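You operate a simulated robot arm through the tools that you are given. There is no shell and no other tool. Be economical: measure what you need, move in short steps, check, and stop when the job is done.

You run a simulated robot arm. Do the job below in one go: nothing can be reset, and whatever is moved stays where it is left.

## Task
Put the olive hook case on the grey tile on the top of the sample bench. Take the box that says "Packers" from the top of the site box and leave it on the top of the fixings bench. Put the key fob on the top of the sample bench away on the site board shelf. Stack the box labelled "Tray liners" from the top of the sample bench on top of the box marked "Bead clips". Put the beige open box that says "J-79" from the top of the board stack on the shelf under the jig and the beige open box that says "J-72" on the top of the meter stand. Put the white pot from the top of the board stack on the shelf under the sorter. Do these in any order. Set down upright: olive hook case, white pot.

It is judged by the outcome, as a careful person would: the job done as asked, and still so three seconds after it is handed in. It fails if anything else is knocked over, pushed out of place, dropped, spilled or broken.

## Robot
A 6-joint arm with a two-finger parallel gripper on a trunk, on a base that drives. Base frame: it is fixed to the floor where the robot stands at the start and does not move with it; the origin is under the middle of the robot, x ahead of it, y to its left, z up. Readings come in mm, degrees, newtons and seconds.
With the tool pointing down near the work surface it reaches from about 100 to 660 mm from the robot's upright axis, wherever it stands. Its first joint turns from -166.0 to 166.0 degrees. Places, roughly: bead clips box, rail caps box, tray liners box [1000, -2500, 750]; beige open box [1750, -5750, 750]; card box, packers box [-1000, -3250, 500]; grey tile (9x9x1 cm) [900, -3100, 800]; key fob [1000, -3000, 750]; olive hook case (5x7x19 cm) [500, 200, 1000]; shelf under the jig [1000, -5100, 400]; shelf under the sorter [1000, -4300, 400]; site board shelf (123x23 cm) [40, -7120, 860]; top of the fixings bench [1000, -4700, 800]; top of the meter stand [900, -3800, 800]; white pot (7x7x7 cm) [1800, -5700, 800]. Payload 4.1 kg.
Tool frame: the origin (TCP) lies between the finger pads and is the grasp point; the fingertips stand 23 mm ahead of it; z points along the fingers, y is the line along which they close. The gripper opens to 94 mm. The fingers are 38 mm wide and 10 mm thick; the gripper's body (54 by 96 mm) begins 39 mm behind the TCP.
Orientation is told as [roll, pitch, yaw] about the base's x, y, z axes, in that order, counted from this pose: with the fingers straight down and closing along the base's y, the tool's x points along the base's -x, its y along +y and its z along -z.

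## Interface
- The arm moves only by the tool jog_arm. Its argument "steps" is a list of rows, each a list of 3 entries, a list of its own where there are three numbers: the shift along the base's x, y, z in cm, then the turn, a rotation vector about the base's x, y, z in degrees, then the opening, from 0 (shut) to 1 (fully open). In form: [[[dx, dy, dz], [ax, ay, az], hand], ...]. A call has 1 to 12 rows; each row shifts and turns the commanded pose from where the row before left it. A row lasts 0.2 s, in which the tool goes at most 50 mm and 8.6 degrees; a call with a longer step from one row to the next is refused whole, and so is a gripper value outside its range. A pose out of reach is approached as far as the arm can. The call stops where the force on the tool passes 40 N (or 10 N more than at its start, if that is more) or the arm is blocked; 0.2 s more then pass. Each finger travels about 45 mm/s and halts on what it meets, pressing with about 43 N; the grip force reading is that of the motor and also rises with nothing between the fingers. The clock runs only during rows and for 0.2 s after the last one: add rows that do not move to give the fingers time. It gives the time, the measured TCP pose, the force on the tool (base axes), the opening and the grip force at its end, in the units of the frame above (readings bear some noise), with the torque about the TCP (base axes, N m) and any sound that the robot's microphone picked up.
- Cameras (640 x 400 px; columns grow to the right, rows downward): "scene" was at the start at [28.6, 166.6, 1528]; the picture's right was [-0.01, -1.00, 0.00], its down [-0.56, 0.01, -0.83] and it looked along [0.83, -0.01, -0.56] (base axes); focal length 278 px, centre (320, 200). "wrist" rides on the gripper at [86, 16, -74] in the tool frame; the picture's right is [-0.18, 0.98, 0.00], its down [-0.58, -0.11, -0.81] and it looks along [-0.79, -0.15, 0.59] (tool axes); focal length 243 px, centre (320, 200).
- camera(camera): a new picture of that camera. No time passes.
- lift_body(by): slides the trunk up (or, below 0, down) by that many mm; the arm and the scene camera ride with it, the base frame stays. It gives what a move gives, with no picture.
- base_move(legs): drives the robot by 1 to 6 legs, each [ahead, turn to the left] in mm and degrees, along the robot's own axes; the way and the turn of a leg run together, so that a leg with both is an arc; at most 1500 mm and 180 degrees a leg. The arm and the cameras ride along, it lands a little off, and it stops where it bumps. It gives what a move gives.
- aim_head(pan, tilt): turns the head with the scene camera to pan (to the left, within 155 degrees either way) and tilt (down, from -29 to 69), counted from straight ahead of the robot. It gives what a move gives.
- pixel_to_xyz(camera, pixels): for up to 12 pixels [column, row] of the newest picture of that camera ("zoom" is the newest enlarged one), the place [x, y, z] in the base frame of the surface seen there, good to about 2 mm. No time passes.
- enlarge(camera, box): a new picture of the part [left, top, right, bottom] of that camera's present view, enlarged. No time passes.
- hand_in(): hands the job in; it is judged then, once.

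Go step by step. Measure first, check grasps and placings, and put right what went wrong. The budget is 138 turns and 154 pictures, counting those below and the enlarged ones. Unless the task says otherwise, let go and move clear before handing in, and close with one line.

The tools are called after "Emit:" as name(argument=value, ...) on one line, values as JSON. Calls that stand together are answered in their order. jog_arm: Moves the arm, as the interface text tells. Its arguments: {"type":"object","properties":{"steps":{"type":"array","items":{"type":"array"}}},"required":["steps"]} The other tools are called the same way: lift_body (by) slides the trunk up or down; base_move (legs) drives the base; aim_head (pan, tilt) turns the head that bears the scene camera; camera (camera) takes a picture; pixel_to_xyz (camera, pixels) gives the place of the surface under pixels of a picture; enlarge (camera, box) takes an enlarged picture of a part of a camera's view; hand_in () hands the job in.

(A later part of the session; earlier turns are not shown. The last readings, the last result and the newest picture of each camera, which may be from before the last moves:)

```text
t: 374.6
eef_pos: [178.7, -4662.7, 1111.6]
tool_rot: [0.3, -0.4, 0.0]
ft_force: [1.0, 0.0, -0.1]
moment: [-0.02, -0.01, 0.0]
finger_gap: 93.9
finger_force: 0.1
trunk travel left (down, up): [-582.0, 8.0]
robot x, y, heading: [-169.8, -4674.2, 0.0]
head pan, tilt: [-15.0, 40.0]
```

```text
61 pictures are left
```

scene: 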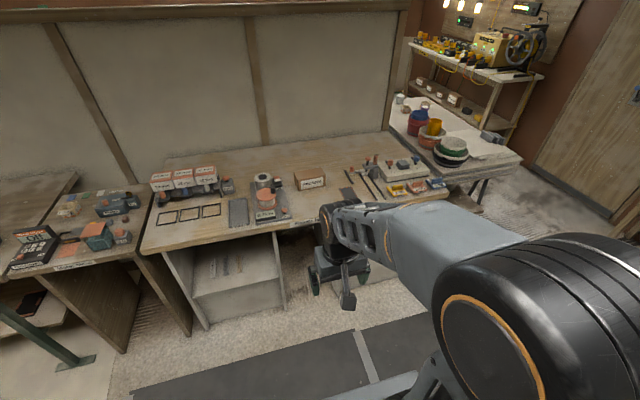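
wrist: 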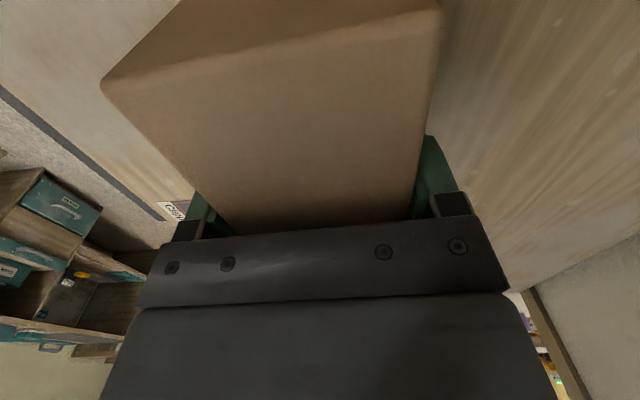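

Packers is placed. Lower the trunk to view the shelves under the sorter and jig.

Emit:
lift_body(by=-400)

Emit:
aim_head(pan=22, tilt=35)

Emit:
camera(camera="scene")

Emit:
pixel_to_xyz(camera="scene", pixels=[[300, 200], [320, 230], [320, 260], [320, 150], [280, 230], [360, 230], [320, 215], [320, 245], [300, 180]])

Emit:
aim_head(pan=-28, tilt=35)

Emit:
camera(camera="scene")

```text
t: 378.5
eef_pos: [178.4, -4661.5, 710.4]
tool_rot: [0.3, -0.3, -0.1]
ft_force: [0.0, 0.4, 0.0]
moment: [0.04, 0.01, 0.02]
finger_gap: 94.0
finger_force: 0.0
trunk travel left (down, up): [-182.0, 408.0]
robot x, y, heading: [-168.1, -4677.3, -0.0]
head pan, tilt: [-15.0, 40.0]
```

```text
t: 379.5
eef_pos: [177.4, -4662.8, 710.2]
tool_rot: [0.3, -0.3, -0.1]
ft_force: [-0.1, -0.2, 0.4]
moment: [0.01, 0.01, -0.03]
finger_gap: 94.1
finger_force: 0.1
trunk travel left (down, up): [-182.0, 408.0]
robot x, y, heading: [-169.6, -4674.5, -0.5]
head pan, tilt: [22.0, 35.0]
```

```text
60 pictures are left
```

scene: 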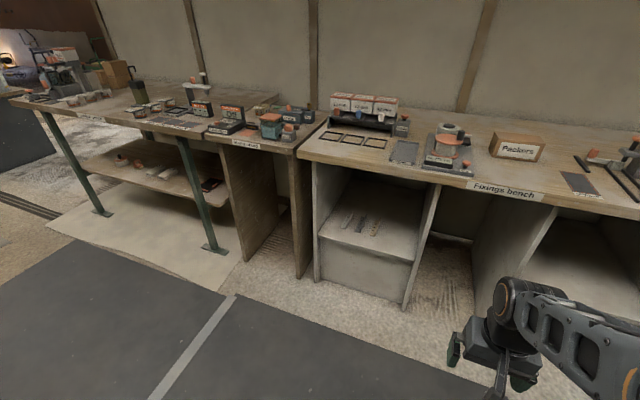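

```text
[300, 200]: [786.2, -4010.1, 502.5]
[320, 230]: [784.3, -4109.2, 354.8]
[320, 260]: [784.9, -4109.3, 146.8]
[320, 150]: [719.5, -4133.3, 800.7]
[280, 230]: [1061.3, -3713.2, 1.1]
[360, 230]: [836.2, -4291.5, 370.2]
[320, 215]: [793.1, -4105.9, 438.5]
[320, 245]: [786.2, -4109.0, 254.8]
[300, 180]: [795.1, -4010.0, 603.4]
```

```text
t: 380.7
eef_pos: [177.3, -4662.9, 711.4]
tool_rot: [0.2, -0.3, -0.1]
ft_force: [-1.2, 0.0, 0.4]
moment: [-0.02, -0.03, -0.02]
finger_gap: 94.0
finger_force: 0.0
trunk travel left (down, up): [-182.0, 408.0]
robot x, y, heading: [-167.8, -4675.9, -0.3]
head pan, tilt: [-28.0, 35.0]
```

```text
59 pictures are left
```

scene: 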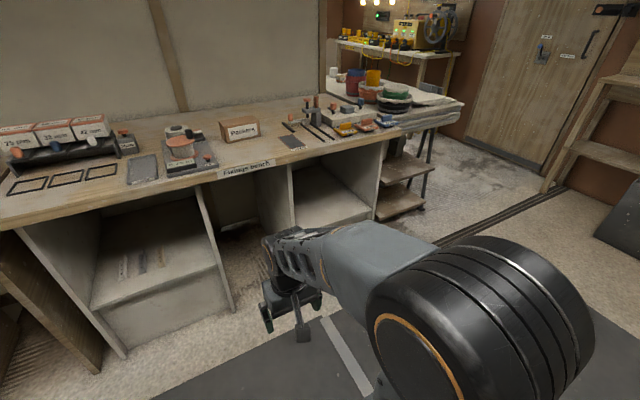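

Emit:
pixel_to_xyz(camera="scene", pixels=[[150, 285], [190, 270], [195, 240], [155, 265], [125, 270], [115, 295], [330, 205], [345, 190], [310, 215], [350, 215], [300, 190], [240, 180]])

Emit:
enlarge(camera="scene", box=[40, 140, 400, 340])

```text
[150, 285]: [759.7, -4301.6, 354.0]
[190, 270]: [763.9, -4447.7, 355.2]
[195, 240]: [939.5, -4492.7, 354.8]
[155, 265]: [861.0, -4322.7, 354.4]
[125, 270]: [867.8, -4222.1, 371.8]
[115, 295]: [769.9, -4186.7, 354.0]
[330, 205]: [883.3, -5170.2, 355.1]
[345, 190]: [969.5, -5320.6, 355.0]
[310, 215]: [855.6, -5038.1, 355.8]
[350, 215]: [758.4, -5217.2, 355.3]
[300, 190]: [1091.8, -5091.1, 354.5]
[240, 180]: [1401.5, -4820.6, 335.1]
```

```text
1.78 times, centred on (220, 240) of scene
```

zoom: 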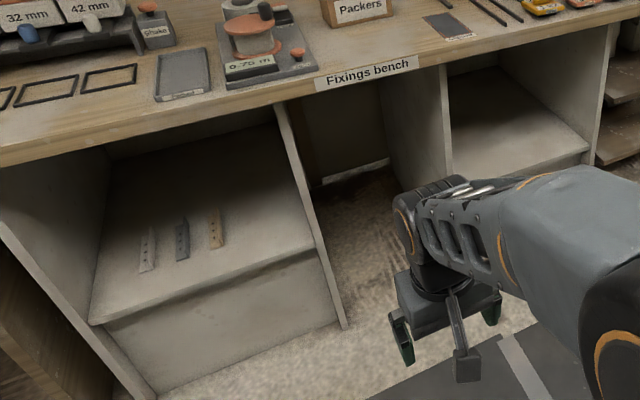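

Both shelves are at z≈355, front edge x≈745; free spots: (830,-4430) under the sorter, (830,-5110) under the jig. Before grasping, test in free space that a 45° tilted tool can reach z≈385.

Emit:
lift_body(by=-175)

Emit:
jog_arm(steps=[[[3, 0, -1], [0, -7.5, 0], 1], [[3, 0, -1], [0, -7.5, 0], 1], [[3, 0, -2], [0, -7.5, 0], 1], [[3, 0, -3], [0, -7.5, 0], 1], [[3, 0, -3], [0, -7.5, 0], 1], [[2, 0, -3], [0, -7.5, 0], 1], [[0, 0, -1.5], [0, 0, 0], 1], [[0, 0, 0], [0, 0, 0], 1]])

Emit:
camera(camera="scene")

```text
t: 382.6
eef_pos: [178.6, -4662.7, 535.8]
tool_rot: [0.3, -0.3, 0.0]
ft_force: [0.1, -0.4, 0.2]
moment: [-0.02, -0.06, -0.02]
finger_gap: 94.2
finger_force: 0.1
trunk travel left (down, up): [-7.0, 582.0]
robot x, y, heading: [-170.5, -4678.3, -0.3]
head pan, tilt: [-28.0, 35.0]
```

```text
t: 384.4
eef_pos: [348.8, -4662.3, 390.5]
tool_rot: [0.2, -45.4, -0.1]
ft_force: [-0.3, 0.2, -0.2]
moment: [0.0, 0.01, -0.02]
finger_gap: 93.9
finger_force: 0.0
trunk travel left (down, up): [-7.0, 582.0]
robot x, y, heading: [-173.8, -4674.0, -0.3]
head pan, tilt: [-28.0, 35.0]
```

```text
57 pictures are left
```

scene: 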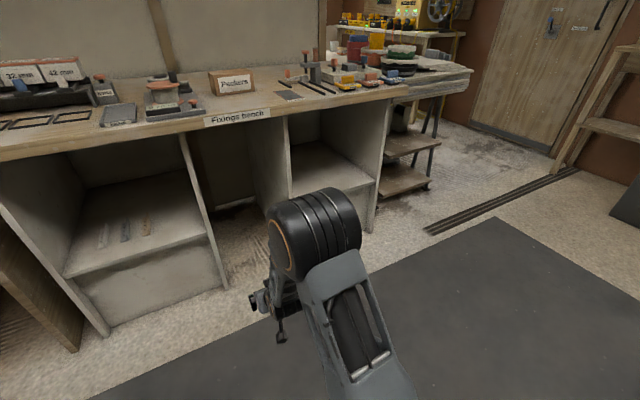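

The pose is reachable. Check where the elbow is relative to TCP for clearance with the bench edge.

Emit:
pixel_to_xyz(camera="scene", pixels=[[330, 200], [350, 225], [300, 205], [275, 245], [300, 265], [268, 295], [280, 335], [345, 275]])

```text
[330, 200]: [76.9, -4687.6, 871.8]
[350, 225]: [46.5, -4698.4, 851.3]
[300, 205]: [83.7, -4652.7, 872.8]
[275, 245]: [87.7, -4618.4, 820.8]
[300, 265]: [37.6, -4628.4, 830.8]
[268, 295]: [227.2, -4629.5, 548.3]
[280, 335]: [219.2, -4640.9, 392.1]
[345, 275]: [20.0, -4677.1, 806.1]
```

Good: elbow stays well in front of the bench. I'll keep this arm shape, raise the trunk, and drive to J-79.

Emit:
lift_body(by=400)

Emit:
lift_body(by=180)

Emit:
base_move(legs=[[0, -80], [1480, 0], [0, 50], [600, 0], [0, 30], [1060, 0]])

Emit:
base_move(legs=[[0, 90]])

Emit:
aim_head(pan=0, tilt=42)

Emit:
camera(camera="scene")

Emit:
camera(camera="wrist")

```text
t: 388.3
eef_pos: [350.0, -4662.5, 790.6]
tool_rot: [0.5, -45.2, -0.1]
ft_force: [0.6, 0.0, -0.7]
moment: [0.02, 0.0, 0.03]
finger_gap: 94.0
finger_force: 0.1
trunk travel left (down, up): [-407.0, 183.0]
robot x, y, heading: [-168.2, -4677.2, -0.2]
head pan, tilt: [-28.0, 35.0]
```

```text
t: 390.3
eef_pos: [349.0, -4662.3, 969.1]
tool_rot: [0.3, -45.3, 0.0]
ft_force: [-0.3, 0.1, 1.2]
moment: [0.01, -0.06, 0.02]
finger_gap: 93.9
finger_force: 0.1
trunk travel left (down, up): [-587.0, 3.0]
robot x, y, heading: [-169.9, -4674.3, -0.0]
head pan, tilt: [-28.0, 35.0]
```

```text
t: 412.8
eef_pos: [2176.5, -6428.3, 969.8]
tool_rot: [0.4, -45.3, 0.5]
ft_force: [0.0, 0.3, -0.5]
moment: [0.03, 0.02, 0.0]
finger_gap: 94.1
finger_force: 0.1
trunk travel left (down, up): [-587.0, 3.0]
robot x, y, heading: [1658.2, -6447.9, 0.6]
head pan, tilt: [-28.0, 35.0]
```

```text
t: 417.0
eef_pos: [1642.3, -5930.5, 969.0]
tool_rot: [0.4, -45.4, 89.9]
ft_force: [0.1, -0.4, 0.0]
moment: [0.02, -0.01, 0.01]
finger_gap: 94.0
finger_force: 0.0
trunk travel left (down, up): [-587.0, 3.0]
robot x, y, heading: [1657.0, -6446.6, 89.8]
head pan, tilt: [-28.0, 35.0]
```

```text
t: 417.9
eef_pos: [1643.9, -5930.1, 971.2]
tool_rot: [0.3, -45.2, 89.8]
ft_force: [0.3, -0.9, -0.1]
moment: [-0.01, 0.03, -0.01]
finger_gap: 94.1
finger_force: 0.2
trunk travel left (down, up): [-587.0, 3.0]
robot x, y, heading: [1659.0, -6452.2, 89.7]
head pan, tilt: [0.0, 42.0]
```

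```text
56 pictures are left
```

scene: 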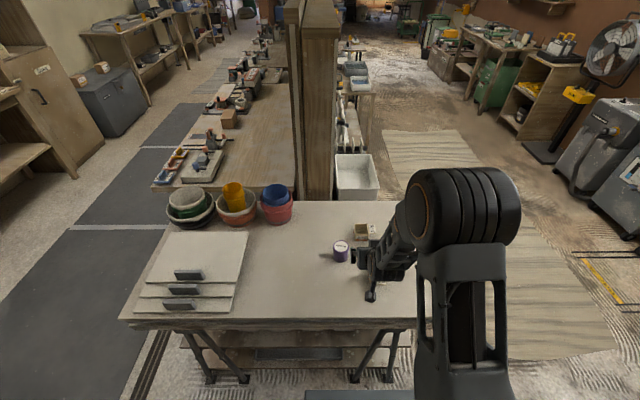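

```text
55 pictures are left
```

wrist: 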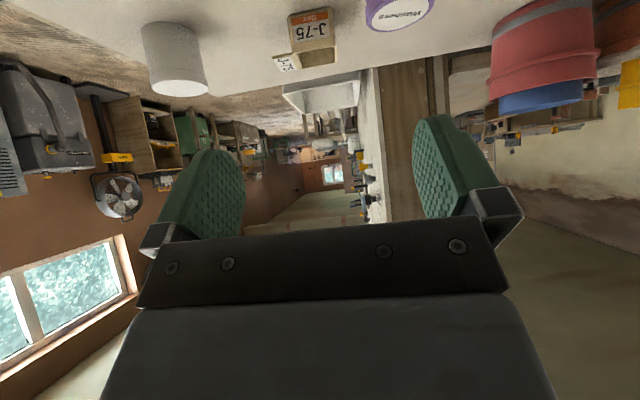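

Align to J-79 with TCP slightly in front of its centre (to clear the tab), then lower.

Emit:
jog_arm(steps=[[[2.5, 1.3, 0], [0, 0, 0], 1], [[2.4, 1.3, 0], [0, 0, 0], 1], [[0, 0, 0], [0, 0, 0], 1]])

Emit:
lift_body(by=-95)

Emit:
camera(camera="wrist")

Emit:
enlarge(camera="scene", box=[300, 160, 460, 320])

```text
t: 418.8
eef_pos: [1691.9, -5904.4, 970.5]
tool_rot: [0.4, -45.3, 89.8]
ft_force: [-0.4, 0.1, -0.7]
moment: [0.0, -0.01, -0.01]
finger_gap: 94.1
finger_force: 0.1
trunk travel left (down, up): [-587.0, 3.0]
robot x, y, heading: [1658.4, -6450.7, 89.7]
head pan, tilt: [0.0, 42.0]
```

```text
t: 420.0
eef_pos: [1692.9, -5904.8, 874.1]
tool_rot: [0.5, -45.4, 89.9]
ft_force: [0.2, -0.2, 0.0]
moment: [-0.01, -0.01, -0.01]
finger_gap: 94.0
finger_force: 0.0
trunk travel left (down, up): [-492.0, 98.0]
robot x, y, heading: [1655.4, -6444.1, 90.2]
head pan, tilt: [0.0, 42.0]
```

```text
54 pictures are left
```

wrist: 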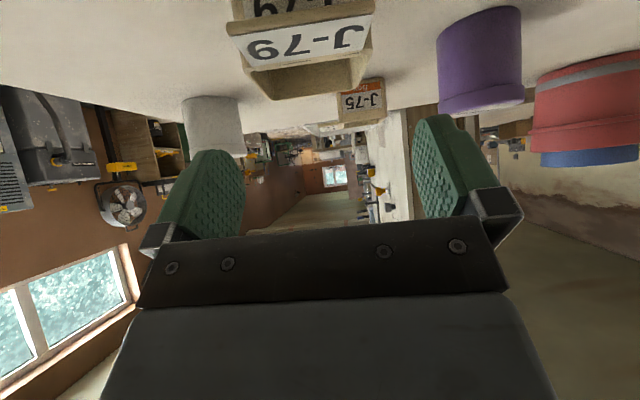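

```text
2.50 times, centred on (380, 240) of scene
```

zoom: 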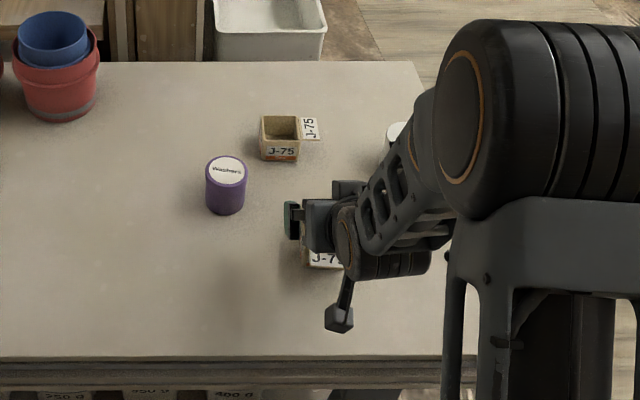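

Emit:
lift_body(by=-38)

Emit:
camera(camera="wrist")

```text
t: 420.9
eef_pos: [1693.2, -5904.9, 838.3]
tool_rot: [0.5, -45.3, 89.9]
ft_force: [-0.7, 0.0, -0.4]
moment: [0.01, -0.02, 0.01]
finger_gap: 93.9
finger_force: 0.1
trunk travel left (down, up): [-454.0, 136.0]
robot x, y, heading: [1657.9, -6451.2, 89.6]
head pan, tilt: [0.0, 42.0]
```

```text
52 pictures are left
```

wrist: 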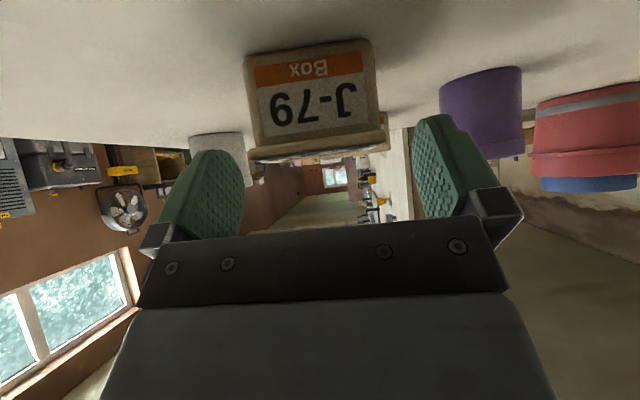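

Emit:
lift_body(by=-22)

Emit:
camera(camera="wrist")

Emit:
jog_arm(steps=[[[0, 0, 0], [0, 0, 0], 0.8], [[0, 0, 0], [0, 0, 0], 0.6], [[0, 0, 0], [0, 0, 0], 0.4], [[0, 0, 0], [0, 0, 0], 0.3], [[0, 0, 0], [0, 0, 0], 0.3]])

Emit:
lift_body(by=60)

Emit:
camera(camera="wrist")

Emit:
enlarge(camera="scene", box=[300, 160, 460, 320])

```text
t: 421.5
eef_pos: [1691.0, -5905.4, 814.9]
tool_rot: [0.5, -45.4, 89.9]
ft_force: [1.0, 0.5, 0.3]
moment: [0.02, 0.0, -0.01]
finger_gap: 94.1
finger_force: 0.1
trunk travel left (down, up): [-432.0, 158.0]
robot x, y, heading: [1657.7, -6448.2, 89.9]
head pan, tilt: [0.0, 42.0]
```

```text
51 pictures are left
```

wrist: 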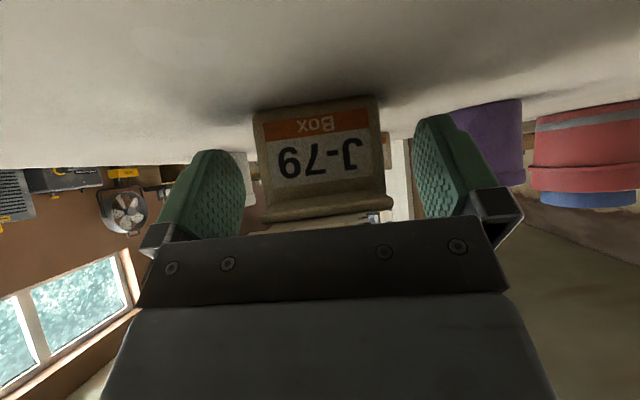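

```text
t: 422.7
eef_pos: [1692.8, -5905.3, 816.2]
tool_rot: [0.4, -45.5, 89.8]
ft_force: [-0.1, 0.5, 0.7]
moment: [0.03, -0.02, -0.01]
finger_gap: 55.2
finger_force: 42.8
trunk travel left (down, up): [-432.0, 158.0]
robot x, y, heading: [1655.0, -6448.2, 89.6]
head pan, tilt: [0.0, 42.0]
```

```text
t: 423.7
eef_pos: [1692.2, -5903.5, 874.7]
tool_rot: [0.4, -45.3, 89.9]
ft_force: [-0.4, 0.4, 0.8]
moment: [0.04, 0.0, 0.02]
finger_gap: 55.1
finger_force: 43.3
trunk travel left (down, up): [-492.0, 98.0]
robot x, y, heading: [1658.3, -6450.1, 89.7]
head pan, tilt: [0.0, 42.0]
```

```text
50 pictures are left
```

wrist: 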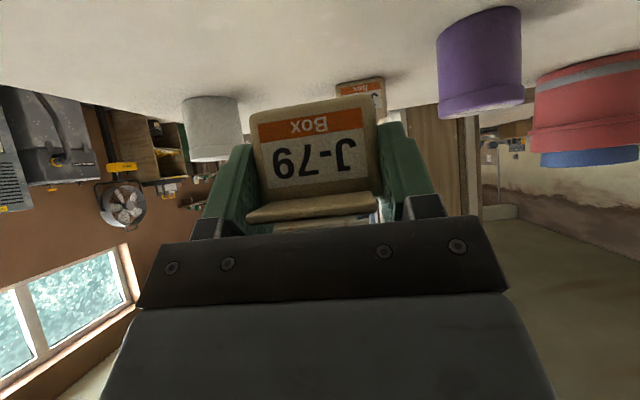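

```text
2.50 times, centred on (380, 240) of scene
```

zoom: 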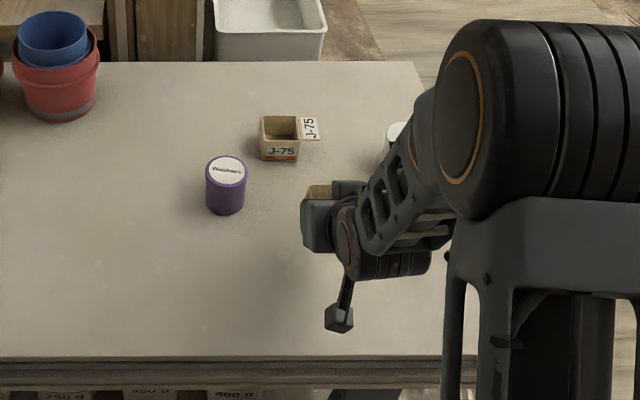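

J-79 held. Drive to in front of the jig shelf.

Emit:
lift_body(by=95)

Emit:
base_move(legs=[[0, 90], [1000, 0], [0, -30], [750, 0], [0, -60], [995, 0]])

Emit:
base_move(legs=[[0, -90]])

```text
t: 425.0
eef_pos: [1692.9, -5904.3, 971.0]
tool_rot: [0.4, -45.4, 89.9]
ft_force: [-0.6, 1.2, 0.1]
moment: [-0.02, -0.01, 0.02]
finger_gap: 55.4
finger_force: 42.8
trunk travel left (down, up): [-587.0, 3.0]
robot x, y, heading: [1659.1, -6446.4, 89.6]
head pan, tilt: [0.0, 42.0]
```

```text
t: 446.5
eef_pos: [88.9, -4510.9, 969.9]
tool_rot: [0.3, -45.3, 88.6]
ft_force: [-0.1, -0.1, -0.6]
moment: [-0.03, 0.01, 0.04]
finger_gap: 55.4
finger_force: 43.4
trunk travel left (down, up): [-587.0, 3.0]
robot x, y, heading: [43.8, -5055.3, 88.3]
head pan, tilt: [0.0, 42.0]
```

```text
t: 450.7
eef_pos: [586.2, -5097.7, 970.1]
tool_rot: [0.4, -45.3, -1.2]
ft_force: [0.5, 0.3, -0.6]
moment: [0.0, -0.01, 0.01]
finger_gap: 55.1
finger_force: 42.9
trunk travel left (down, up): [-587.0, 3.0]
robot x, y, heading: [45.4, -5057.2, -1.4]
head pan, tilt: [0.0, 42.0]
```

TCP is 60+ mm clear of the bench edge; lower the trunk to shelf height plus margin.

Emit:
lift_body(by=-400)

Emit:
lift_body(by=-160)

Emit:
aim_head(pan=-5, tilt=35)

Emit:
camera(camera="scene")

Emit:
camera(camera="wrist")

```text
t: 454.6
eef_pos: [587.0, -5098.1, 570.7]
tool_rot: [0.4, -45.3, -1.0]
ft_force: [0.9, 0.9, -0.3]
moment: [0.01, 0.0, 0.01]
finger_gap: 55.3
finger_force: 42.8
trunk travel left (down, up): [-187.0, 403.0]
robot x, y, heading: [45.6, -5056.3, -1.2]
head pan, tilt: [0.0, 42.0]
```

```text
t: 456.4
eef_pos: [586.1, -5097.9, 409.6]
tool_rot: [0.3, -45.3, -1.2]
ft_force: [-0.2, 0.2, -0.4]
moment: [0.0, 0.01, 0.0]
finger_gap: 55.4
finger_force: 43.0
trunk travel left (down, up): [-27.0, 563.0]
robot x, y, heading: [42.1, -5054.2, -1.4]
head pan, tilt: [0.0, 42.0]
```

```text
t: 457.1
eef_pos: [586.7, -5098.1, 410.4]
tool_rot: [0.3, -45.3, -1.0]
ft_force: [-0.1, -0.4, 0.4]
moment: [-0.01, 0.0, -0.02]
finger_gap: 54.9
finger_force: 43.1
trunk travel left (down, up): [-27.0, 563.0]
robot x, y, heading: [40.4, -5054.1, -1.5]
head pan, tilt: [-5.0, 35.0]
```

```text
48 pictures are left
```

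scene: 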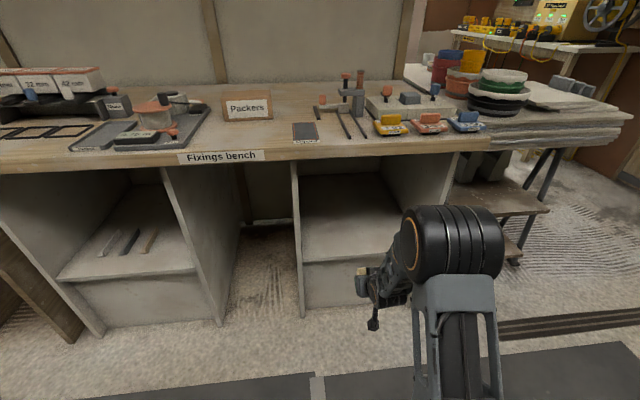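

```text
47 pictures are left
```

wrist: 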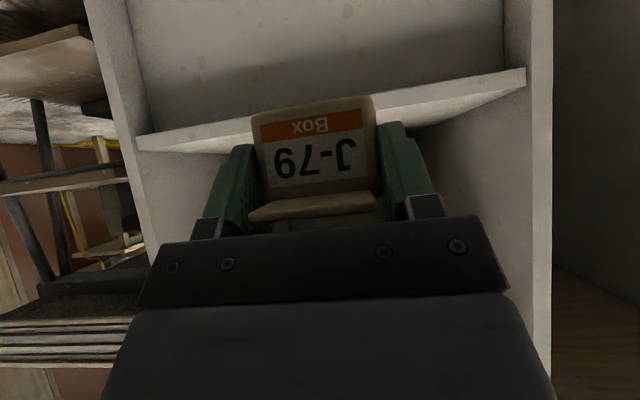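

The box is centred before the opening with bottom at ≈375 (shelf 355). Drive in.

Emit:
base_move(legs=[[150, 0]])

Emit:
base_move(legs=[[80, 0]])

Emit:
camera(camera="scene")

Emit:
camera(camera="wrist")

```text
t: 458.4
eef_pos: [737.9, -5100.1, 410.2]
tool_rot: [0.4, -45.2, -1.0]
ft_force: [1.3, 0.2, -0.2]
moment: [0.02, 0.04, 0.0]
finger_gap: 55.1
finger_force: 42.9
trunk travel left (down, up): [-27.0, 563.0]
robot x, y, heading: [193.6, -5060.8, -1.3]
head pan, tilt: [-5.0, 35.0]
```

```text
t: 459.5
eef_pos: [818.8, -5101.7, 410.2]
tool_rot: [0.3, -45.3, -1.2]
ft_force: [-0.1, -1.5, 0.4]
moment: [0.02, -0.02, 0.01]
finger_gap: 55.2
finger_force: 43.4
trunk travel left (down, up): [-27.0, 563.0]
robot x, y, heading: [274.5, -5059.7, -1.4]
head pan, tilt: [-5.0, 35.0]
```

```text
46 pictures are left
```

scene: 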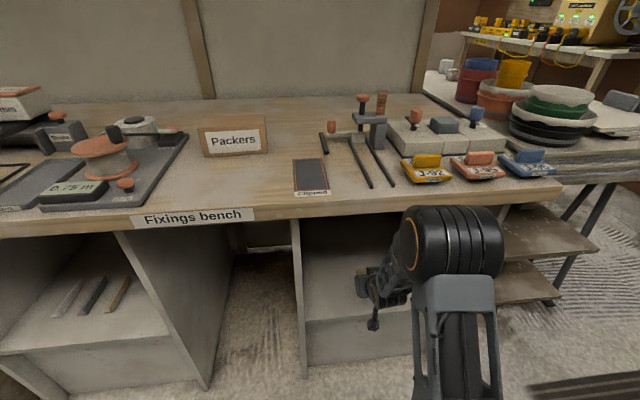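

```text
45 pictures are left
```

wrist: 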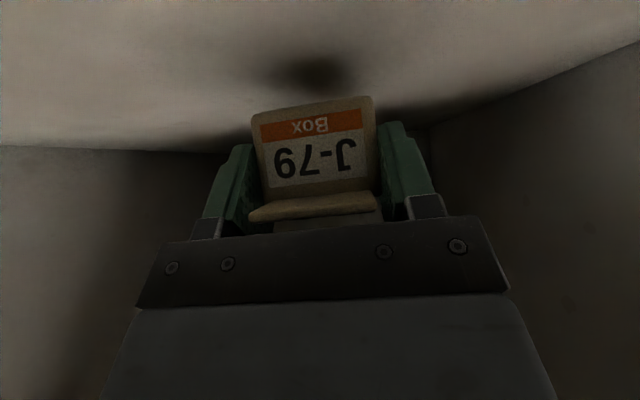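

Now lower until contact (expected TCP z≈390).

Emit:
lift_body(by=-17)

Emit:
lift_body(by=-2)

Emit:
lift_body(by=-1.5)

```text
t: 460.1
eef_pos: [817.9, -5102.8, 392.8]
tool_rot: [0.4, -45.3, -1.1]
ft_force: [-0.3, 0.4, -0.2]
moment: [0.0, 0.0, 0.02]
finger_gap: 55.3
finger_force: 42.6
trunk travel left (down, up): [-10.0, 580.0]
robot x, y, heading: [274.4, -5061.8, -1.1]
head pan, tilt: [-5.0, 35.0]
```

```text
t: 460.7
eef_pos: [817.3, -5103.1, 391.9]
tool_rot: [0.5, -45.2, -1.1]
ft_force: [-0.6, 0.3, -0.8]
moment: [0.02, -0.02, 0.01]
finger_gap: 55.4
finger_force: 42.9
trunk travel left (down, up): [-8.0, 582.0]
robot x, y, heading: [274.9, -5057.2, -1.5]
head pan, tilt: [-5.0, 35.0]
```

```text
t: 461.2
eef_pos: [818.2, -5102.6, 389.1]
tool_rot: [0.4, -45.3, -1.1]
ft_force: [-0.5, -0.4, -0.2]
moment: [-0.01, 0.01, 0.01]
finger_gap: 55.2
finger_force: 42.6
trunk travel left (down, up): [-7.0, 583.0]
robot x, y, heading: [276.0, -5060.8, -1.4]
head pan, tilt: [-5.0, 35.0]
```

Emit:
lift_body(by=-1.5)

Emit:
lift_body(by=-1.5)

```text
t: 461.7
eef_pos: [818.6, -5103.6, 389.0]
tool_rot: [0.3, -45.4, -1.1]
ft_force: [-1.2, -0.5, 8.1]
moment: [-0.2, -0.03, -0.05]
finger_gap: 55.0
finger_force: 43.4
trunk travel left (down, up): [-5.0, 585.0]
robot x, y, heading: [272.7, -5058.2, -1.3]
head pan, tilt: [-5.0, 35.0]
```

```text
t: 462.2
eef_pos: [819.0, -5102.3, 389.4]
tool_rot: [0.2, -45.7, -1.1]
ft_force: [-3.4, 0.9, 21.8]
moment: [-0.36, 0.15, -0.01]
finger_gap: 55.3
finger_force: 42.9
trunk travel left (down, up): [-4.0, 586.0]
robot x, y, heading: [269.8, -5060.3, -1.2]
head pan, tilt: [-5.0, 35.0]
```

Seated. Open and back straight out.

Emit:
jog_arm(steps=[[[0, 0, 0], [0, 0, 0], 0.8], [[0, 0, 0], [0, 0, 0], 1], [[0, 0, 0], [0, 0, 0], 1], [[0, 0, 0], [0, 0, 0], 1]])

Emit:
base_move(legs=[[-250, 0]])

Emit:
camera(camera="wrist")

Emit:
camera(camera="scene")

```text
t: 463.2
eef_pos: [816.7, -5103.3, 387.1]
tool_rot: [0.4, -45.3, -1.2]
ft_force: [0.2, 1.1, 0.3]
moment: [-0.03, -0.02, 0.03]
finger_gap: 93.8
finger_force: 0.1
trunk travel left (down, up): [-4.0, 586.0]
robot x, y, heading: [273.3, -5058.8, -1.2]
head pan, tilt: [-5.0, 35.0]
```

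```text
t: 465.0
eef_pos: [570.0, -5099.0, 385.4]
tool_rot: [0.4, -45.3, -1.2]
ft_force: [-0.5, 0.3, 0.4]
moment: [0.0, -0.03, 0.02]
finger_gap: 94.0
finger_force: 0.1
trunk travel left (down, up): [-4.0, 586.0]
robot x, y, heading: [26.1, -5053.7, -1.3]
head pan, tilt: [-5.0, 35.0]
```

```text
44 pictures are left
```

wrist: 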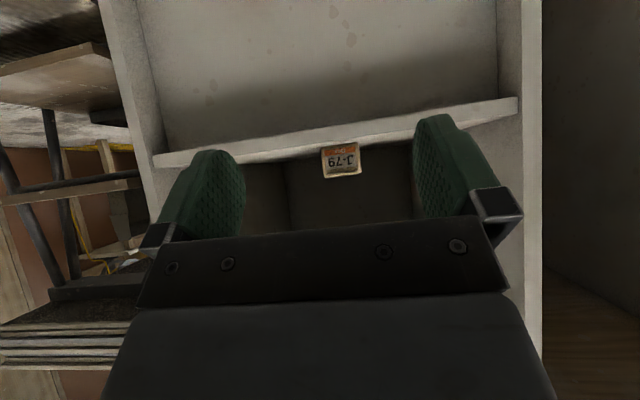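

```text
43 pictures are left
```

scene: 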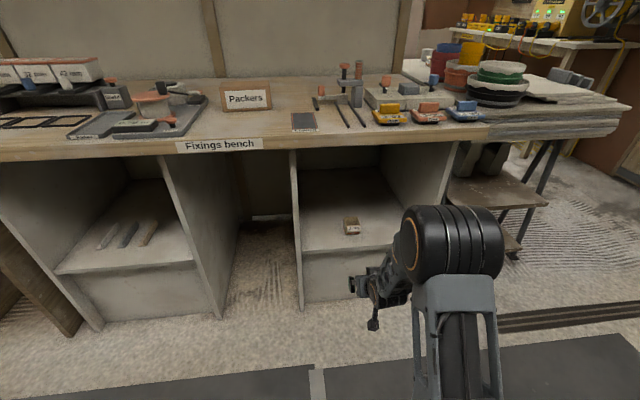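

J-79 sits on the shelf under the jig. Raise up and go for the white pot.

Emit:
lift_body(by=400)

Emit:
lift_body(by=183)

Emit:
base_move(legs=[[-60, 0], [0, -88.7], [1000, 0], [0, 50], [550, 0], [0, 40]])

Emit:
base_move(legs=[[1380, 0], [0, 90]])

Emit:
aim_head(pan=0, tilt=42)

Emit:
camera(camera="wrist")

Emit:
camera(camera="scene")

```text
t: 468.8
eef_pos: [569.8, -5098.0, 786.7]
tool_rot: [0.4, -45.2, -1.3]
ft_force: [0.1, -0.1, -0.7]
moment: [-0.01, -0.03, -0.04]
finger_gap: 94.0
finger_force: 0.0
trunk travel left (down, up): [-404.0, 186.0]
robot x, y, heading: [22.4, -5053.1, -1.4]
head pan, tilt: [-5.0, 35.0]
```

```text
t: 470.9
eef_pos: [569.9, -5098.4, 970.0]
tool_rot: [0.4, -45.3, -1.3]
ft_force: [-0.4, -0.1, -0.5]
moment: [0.01, -0.01, -0.01]
finger_gap: 94.2
finger_force: 0.1
trunk travel left (down, up): [-587.0, 3.0]
robot x, y, heading: [28.2, -5052.1, -1.5]
head pan, tilt: [-5.0, 35.0]
```

```text
t: 487.2
eef_pos: [926.1, -6445.5, 969.1]
tool_rot: [0.4, -45.3, -0.6]
ft_force: [0.0, 0.3, 0.6]
moment: [-0.01, -0.03, 0.01]
finger_gap: 94.0
finger_force: 0.1
trunk travel left (down, up): [-587.0, 3.0]
robot x, y, heading: [380.0, -6407.6, -1.1]
head pan, tilt: [-5.0, 35.0]
```

```text
t: 498.0
eef_pos: [1810.9, -5883.7, 969.9]
tool_rot: [0.3, -45.3, 89.0]
ft_force: [0.8, 0.4, -0.2]
moment: [-0.01, -0.01, 0.02]
finger_gap: 93.9
finger_force: 0.1
trunk travel left (down, up): [-587.0, 3.0]
robot x, y, heading: [1772.6, -6428.1, 88.6]
head pan, tilt: [-5.0, 35.0]
```

```text
t: 498.6
eef_pos: [1810.1, -5883.5, 968.1]
tool_rot: [0.4, -45.3, 88.9]
ft_force: [-0.3, 0.0, -0.3]
moment: [0.01, 0.01, 0.05]
finger_gap: 93.7
finger_force: 0.1
trunk travel left (down, up): [-587.0, 3.0]
robot x, y, heading: [1766.8, -6426.5, 89.1]
head pan, tilt: [0.0, 42.0]
```

```text
42 pictures are left
```

wrist: 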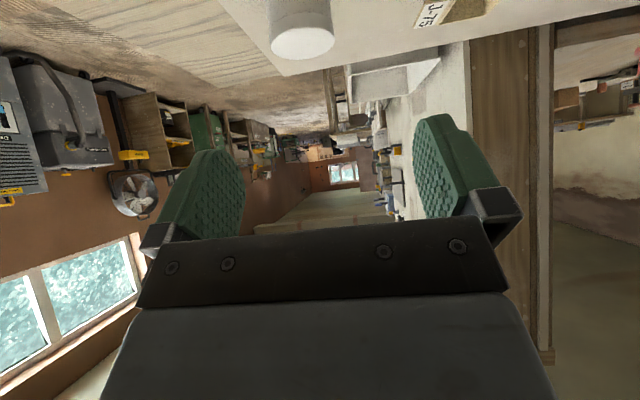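

```text
41 pictures are left
```

scene: 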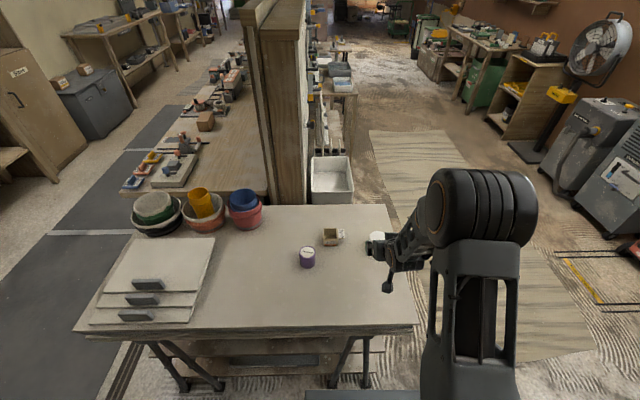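

Emit:
enlarge(camera="wrist", box=[220, 0, 400, 90])

Emit:
pixel_to_xyz(camera="wrist", pixels=[[303, 40], [275, 44], [332, 38], [303, 57], [303, 28], [272, 20], [331, 15], [300, 15], [301, 5], [285, 74], [378, 218]])

```text
3.56 times, centred on (310, 45) of wrist
```

zoom: 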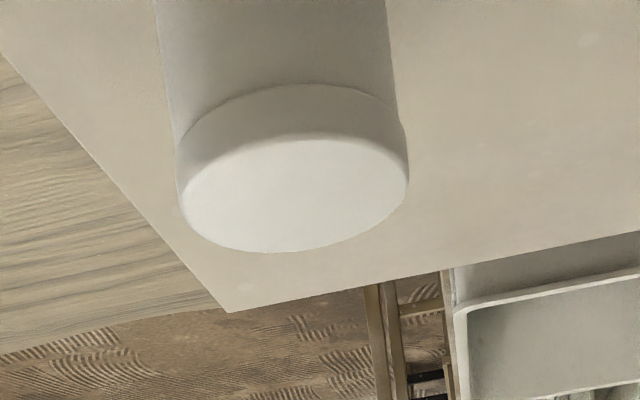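

```text
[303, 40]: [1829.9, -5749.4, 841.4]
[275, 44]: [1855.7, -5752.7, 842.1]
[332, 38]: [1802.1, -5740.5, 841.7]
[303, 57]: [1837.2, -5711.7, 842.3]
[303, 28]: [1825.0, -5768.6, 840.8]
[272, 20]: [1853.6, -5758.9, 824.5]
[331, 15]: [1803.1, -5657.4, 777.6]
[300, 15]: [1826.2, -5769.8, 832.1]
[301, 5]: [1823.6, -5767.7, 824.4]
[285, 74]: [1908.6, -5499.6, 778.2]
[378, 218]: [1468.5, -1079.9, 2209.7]
```

Pot centre (1830,-5739), radius ≈31, top 841.5. Drive 80 mm nearer, align and lower.

Emit:
base_move(legs=[[80, 0]])

Emit:
jog_arm(steps=[[[1, 2.5, 0], [0, 0, 0], 1], [[1, 2.5, 0], [0, 0, 0], 1], [[0, 0, 0], [0, 0, 0], 1]])

Emit:
lift_body(by=-100)

Emit:
camera(camera="wrist")

```text
t: 499.7
eef_pos: [1812.6, -5802.4, 968.8]
tool_rot: [0.4, -45.3, 89.0]
ft_force: [-0.1, -0.3, 0.3]
moment: [-0.03, -0.01, 0.01]
finger_gap: 93.9
finger_force: 0.0
trunk travel left (down, up): [-587.0, 3.0]
robot x, y, heading: [1771.1, -6347.0, 88.7]
head pan, tilt: [0.0, 42.0]
```

```text
t: 500.5
eef_pos: [1832.1, -5754.0, 968.6]
tool_rot: [0.4, -45.3, 88.9]
ft_force: [0.1, 0.1, 0.1]
moment: [0.01, 0.03, -0.05]
finger_gap: 93.9
finger_force: 0.1
trunk travel left (down, up): [-587.0, 3.0]
robot x, y, heading: [1768.7, -6348.6, 88.7]
head pan, tilt: [0.0, 42.0]
```

```text
t: 501.8
eef_pos: [1832.6, -5753.1, 869.1]
tool_rot: [0.4, -45.3, 88.9]
ft_force: [-0.1, -0.3, 1.1]
moment: [-0.02, 0.04, 0.01]
finger_gap: 94.1
finger_force: 0.0
trunk travel left (down, up): [-487.0, 103.0]
robot x, y, heading: [1770.8, -6348.0, 88.8]
head pan, tilt: [0.0, 42.0]
```

```text
39 pictures are left
```

wrist: 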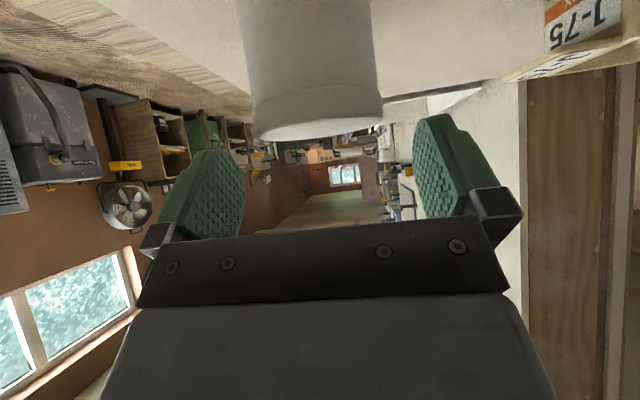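

Emit:
lift_body(by=-55)

Emit:
camera(camera="wrist")

Emit:
jog_arm(steps=[[[0, 0, 0], [0, 0, 0], 0.8], [[0, 0, 0], [0, 0, 0], 0.6], [[0, 0, 0], [0, 0, 0], 0.4], [[0, 0, 0], [0, 0, 0], 0.3], [[0, 0, 0], [0, 0, 0], 0.3]])

Emit:
lift_body(by=50)

Emit:
camera(camera="wrist")

```text
t: 502.8
eef_pos: [1832.5, -5752.8, 813.6]
tool_rot: [0.4, -45.3, 88.9]
ft_force: [0.4, -0.8, 0.0]
moment: [0.02, 0.03, 0.0]
finger_gap: 94.2
finger_force: 0.1
trunk travel left (down, up): [-432.0, 158.0]
robot x, y, heading: [1772.4, -6343.1, 88.9]
head pan, tilt: [0.0, 42.0]
```

```text
38 pictures are left
```

wrist: 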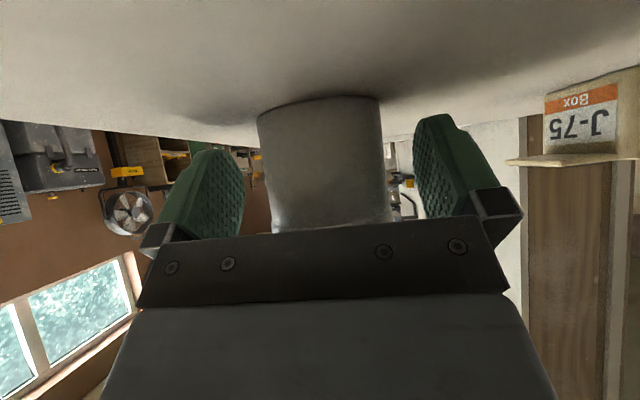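

```text
t: 504.0
eef_pos: [1831.4, -5752.8, 813.3]
tool_rot: [0.4, -45.3, 89.0]
ft_force: [-0.3, 1.5, 1.1]
moment: [0.03, -0.1, 0.01]
finger_gap: 61.4
finger_force: 42.5
trunk travel left (down, up): [-432.0, 158.0]
robot x, y, heading: [1766.7, -6348.6, 88.7]
head pan, tilt: [0.0, 42.0]
```

```text
t: 504.9
eef_pos: [1832.1, -5753.3, 864.4]
tool_rot: [0.3, -45.3, 89.0]
ft_force: [0.7, -0.8, -2.1]
moment: [-0.02, 0.0, 0.02]
finger_gap: 61.1
finger_force: 43.1
trunk travel left (down, up): [-482.0, 108.0]
robot x, y, heading: [1771.9, -6346.3, 88.8]
head pan, tilt: [0.0, 42.0]
```

```text
37 pictures are left
```

wrist: 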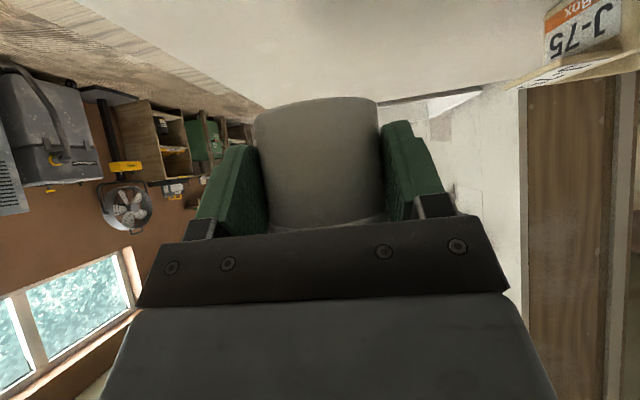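

Pot held upright (gap 61). Lift, retract and drive to the sorter.

Emit:
lift_body(by=104)

Emit:
jog_arm(steps=[[[-1, -2.5, 0], [0, 0, 0], 0.3], [[-1, -2.5, 0], [0, 0, 0], 0.3], [[0, 0, 0], [0, 0, 0], 0.3]])

Emit:
base_move(legs=[[-70, 0], [0, 91.2], [1130, 0], [0, -30], [730, 0], [0, -60]])

Emit:
base_move(legs=[[1500, 0]])

```text
t: 506.3
eef_pos: [1832.9, -5753.5, 967.5]
tool_rot: [0.4, -45.3, 88.9]
ft_force: [0.3, -0.2, -2.0]
moment: [-0.03, -0.01, 0.02]
finger_gap: 61.2
finger_force: 43.2
trunk travel left (down, up): [-586.0, 4.0]
robot x, y, heading: [1772.5, -6349.4, 89.0]
head pan, tilt: [0.0, 42.0]
```

```text
t: 507.1
eef_pos: [1812.6, -5803.1, 968.6]
tool_rot: [0.4, -45.4, 89.0]
ft_force: [0.2, 0.4, -1.4]
moment: [-0.06, 0.01, 0.02]
finger_gap: 61.0
finger_force: 42.9
trunk travel left (down, up): [-586.0, 4.0]
robot x, y, heading: [1772.1, -6351.2, 88.8]
head pan, tilt: [0.0, 42.0]
```

```text
t: 525.0
eef_pos: [25.4, -5528.1, 968.1]
tool_rot: [0.4, -45.2, 91.3]
ft_force: [0.3, 0.2, -1.5]
moment: [-0.01, 0.0, 0.0]
finger_gap: 61.0
finger_force: 42.5
trunk travel left (down, up): [-586.0, 4.0]
robot x, y, heading: [5.8, -6073.9, 91.0]
head pan, tilt: [0.0, 42.0]
```

```text
t: 532.4
eef_pos: [10.3, -4034.3, 967.8]
tool_rot: [0.4, -45.3, 90.7]
ft_force: [-0.1, -0.5, -1.6]
moment: [-0.06, 0.01, 0.01]
finger_gap: 61.4
finger_force: 43.2
trunk travel left (down, up): [-586.0, 4.0]
robot x, y, heading: [-12.2, -4580.4, 90.5]
head pan, tilt: [0.0, 42.0]
```

Emit:
base_move(legs=[[178, 0], [0, -90.5]])

Emit:
lift_body(by=-400)

Emit:
lift_body(by=-155)

Emit:
aim_head(pan=0, tilt=35)

Emit:
camera(camera="scene")

Emit:
camera(camera="wrist")

```text
t: 537.8
eef_pos: [526.9, -4434.9, 967.9]
tool_rot: [0.5, -45.3, 0.3]
ft_force: [0.1, -0.4, -1.9]
moment: [0.01, 0.04, 0.0]
finger_gap: 60.7
finger_force: 42.9
trunk travel left (down, up): [-586.0, 4.0]
robot x, y, heading: [-18.9, -4402.9, 0.4]
head pan, tilt: [0.0, 42.0]
```

```text
t: 541.6
eef_pos: [527.3, -4432.8, 567.8]
tool_rot: [0.5, -45.2, 0.3]
ft_force: [0.2, 0.1, -1.5]
moment: [0.01, 0.04, 0.0]
finger_gap: 61.0
finger_force: 43.1
trunk travel left (down, up): [-186.0, 404.0]
robot x, y, heading: [-17.8, -4406.4, 0.4]
head pan, tilt: [0.0, 42.0]
```

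```text
t: 543.4
eef_pos: [528.0, -4433.9, 411.4]
tool_rot: [0.4, -45.3, 0.2]
ft_force: [-1.1, 0.5, -2.3]
moment: [0.02, 0.0, -0.01]
finger_gap: 60.8
finger_force: 43.5
trunk travel left (down, up): [-31.0, 559.0]
robot x, y, heading: [-15.6, -4406.6, 0.3]
head pan, tilt: [0.0, 42.0]
```

```text
t: 544.1
eef_pos: [526.9, -4434.5, 414.3]
tool_rot: [0.5, -45.2, 0.3]
ft_force: [-0.1, -0.2, -0.4]
moment: [0.01, 0.03, 0.0]
finger_gap: 60.9
finger_force: 43.0
trunk travel left (down, up): [-31.0, 559.0]
robot x, y, heading: [-15.3, -4403.2, 0.3]
head pan, tilt: [0.0, 35.0]
```

```text
36 pictures are left
```

scene: 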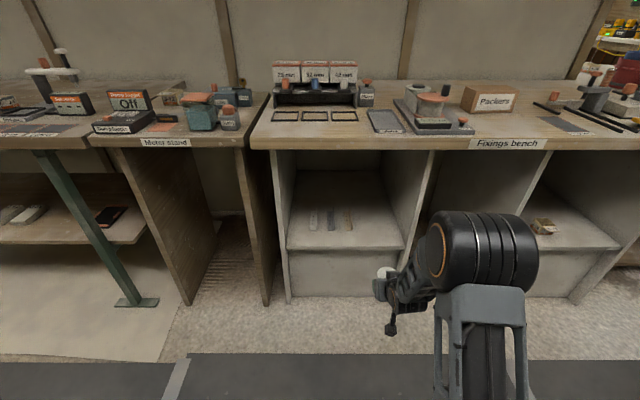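

```text
35 pictures are left
```

wrist: 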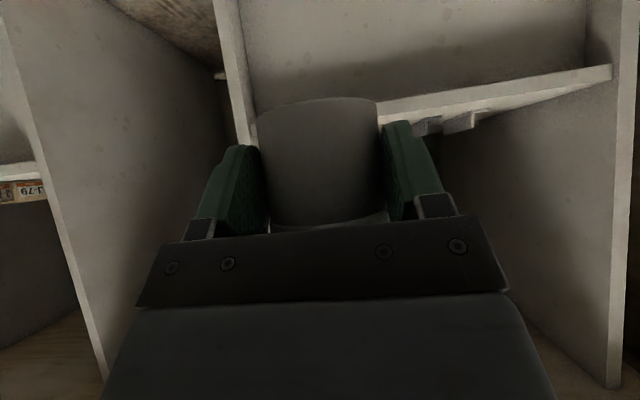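

Emit:
pixel_to_xyz(camera="scene", pixels=[[418, 240], [425, 200], [348, 218], [350, 228], [402, 245], [380, 245], [313, 212], [440, 225], [395, 290]])

```text
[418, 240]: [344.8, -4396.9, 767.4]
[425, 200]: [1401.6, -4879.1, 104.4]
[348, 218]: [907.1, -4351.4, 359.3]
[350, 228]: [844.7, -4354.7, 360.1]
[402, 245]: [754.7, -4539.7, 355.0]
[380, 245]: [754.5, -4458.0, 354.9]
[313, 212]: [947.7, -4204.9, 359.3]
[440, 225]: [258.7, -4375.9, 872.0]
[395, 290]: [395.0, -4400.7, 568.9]
```

Sticks end at y≈-4358 and the right panel is at y≈-4545; shift 1.2 cm right and drive in.

Emit:
jog_arm(steps=[[[0, -1.2, 0], [0, 0, 0], 0.3], [[0, 0, 0], [0, 0, 0], 0.3]])

Emit:
base_move(legs=[[190, 0]])

Emit:
base_move(legs=[[93, 0]])

Emit:
camera(camera="wrist")

Emit:
camera(camera="scene")

```text
t: 544.7
eef_pos: [528.2, -4445.6, 412.9]
tool_rot: [0.4, -45.3, 0.3]
ft_force: [-0.8, 0.6, -1.5]
moment: [0.01, 0.01, 0.02]
finger_gap: 60.7
finger_force: 43.5
trunk travel left (down, up): [-31.0, 559.0]
robot x, y, heading: [-17.3, -4404.7, 0.2]
head pan, tilt: [0.0, 35.0]
```

```text
t: 546.2
eef_pos: [720.1, -4444.9, 412.8]
tool_rot: [0.5, -45.2, 0.3]
ft_force: [0.6, 0.6, -1.3]
moment: [0.0, 0.02, 0.01]
finger_gap: 61.1
finger_force: 42.9
trunk travel left (down, up): [-31.0, 559.0]
robot x, y, heading: [175.5, -4403.7, 0.2]
head pan, tilt: [0.0, 35.0]
```

```text
t: 547.3
eef_pos: [812.6, -4444.0, 412.9]
tool_rot: [0.5, -45.3, 0.5]
ft_force: [0.4, -0.3, -1.3]
moment: [-0.03, 0.05, -0.02]
finger_gap: 61.0
finger_force: 42.7
trunk travel left (down, up): [-31.0, 559.0]
robot x, y, heading: [271.2, -4403.8, 0.1]
head pan, tilt: [0.0, 35.0]
```

```text
34 pictures are left
```

wrist: 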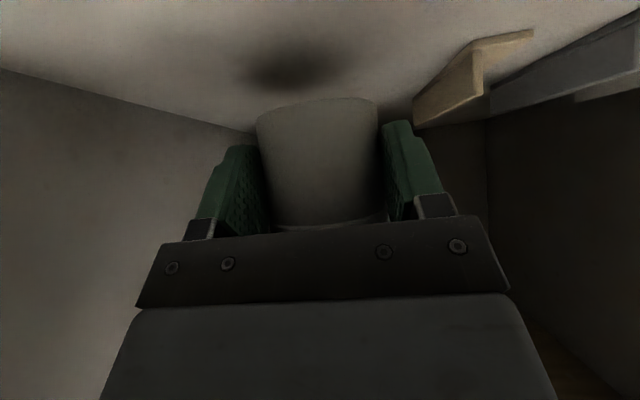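

```text
33 pictures are left
```

scene: 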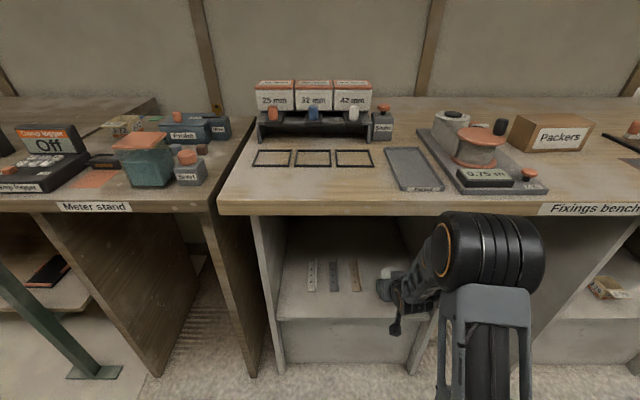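

In place beside the sticks. Lower to contact (TCP ≈389).

Emit:
lift_body(by=-21)

Emit:
lift_body(by=-1.5)

Emit:
lift_body(by=-1.5)

Emit:
lift_body(by=-1)

```text
t: 548.0
eef_pos: [813.5, -4444.7, 392.2]
tool_rot: [0.3, -45.3, 0.4]
ft_force: [0.5, -0.2, -1.6]
moment: [0.01, 0.04, -0.02]
finger_gap: 61.0
finger_force: 43.3
trunk travel left (down, up): [-10.0, 580.0]
robot x, y, heading: [263.5, -4402.9, 0.3]
head pan, tilt: [0.0, 35.0]
```

```text
t: 548.5
eef_pos: [810.5, -4444.8, 389.8]
tool_rot: [0.3, -45.3, 0.4]
ft_force: [0.3, 0.4, -1.2]
moment: [0.0, 0.02, 0.0]
finger_gap: 61.0
finger_force: 43.0
trunk travel left (down, up): [-8.0, 582.0]
robot x, y, heading: [270.2, -4400.6, 0.2]
head pan, tilt: [0.0, 35.0]
```

```text
t: 549.0
eef_pos: [813.0, -4444.5, 387.9]
tool_rot: [0.5, -45.2, 0.4]
ft_force: [0.1, 0.3, -1.7]
moment: [-0.05, 0.01, -0.01]
finger_gap: 60.8
finger_force: 43.2
trunk travel left (down, up): [-7.0, 583.0]
robot x, y, heading: [268.5, -4400.9, 0.2]
head pan, tilt: [0.0, 35.0]
```

```text
t: 549.5
eef_pos: [811.5, -4443.1, 388.6]
tool_rot: [0.4, -45.4, 0.5]
ft_force: [-1.1, 0.9, 5.2]
moment: [-0.21, 0.07, -0.02]
finger_gap: 60.9
finger_force: 43.2
trunk travel left (down, up): [-6.0, 584.0]
robot x, y, heading: [267.6, -4400.8, 0.3]
head pan, tilt: [0.0, 35.0]
```

Contact. Open and back straight out.

Emit:
jog_arm(steps=[[[0, 0, 0], [0, 0, 0], 0.8], [[0, 0, 0], [0, 0, 0], 0.95], [[0, 0, 0], [0, 0, 0], 0.95], [[0, 0, 0], [0, 0, 0], 0.95]])

Emit:
base_move(legs=[[-280, 0]])

Emit:
camera(camera="scene")

Emit:
camera(camera="wrist")

```text
t: 550.5
eef_pos: [813.2, -4443.6, 386.9]
tool_rot: [0.4, -45.3, 0.5]
ft_force: [-0.1, -0.4, -0.3]
moment: [-0.02, -0.03, 0.01]
finger_gap: 89.6
finger_force: 0.1
trunk travel left (down, up): [-6.0, 584.0]
robot x, y, heading: [269.1, -4404.3, 0.3]
head pan, tilt: [0.0, 35.0]
```

```text
t: 552.5
eef_pos: [531.3, -4444.5, 387.3]
tool_rot: [0.4, -45.3, 0.4]
ft_force: [2.0, -0.7, -0.2]
moment: [-0.03, -0.01, -0.03]
finger_gap: 89.4
finger_force: 0.2
trunk travel left (down, up): [-6.0, 584.0]
robot x, y, heading: [-12.2, -4406.8, 0.6]
head pan, tilt: [0.0, 35.0]
```

```text
32 pictures are left
```

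scene: 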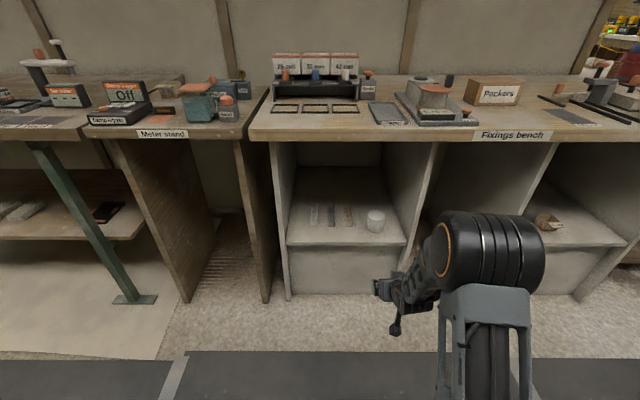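

```text
31 pictures are left
```

wrist: 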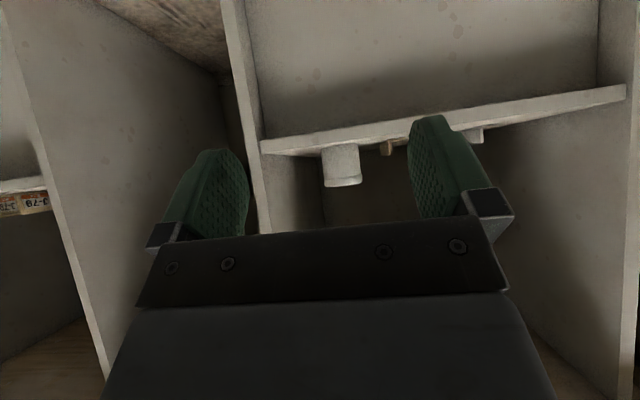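

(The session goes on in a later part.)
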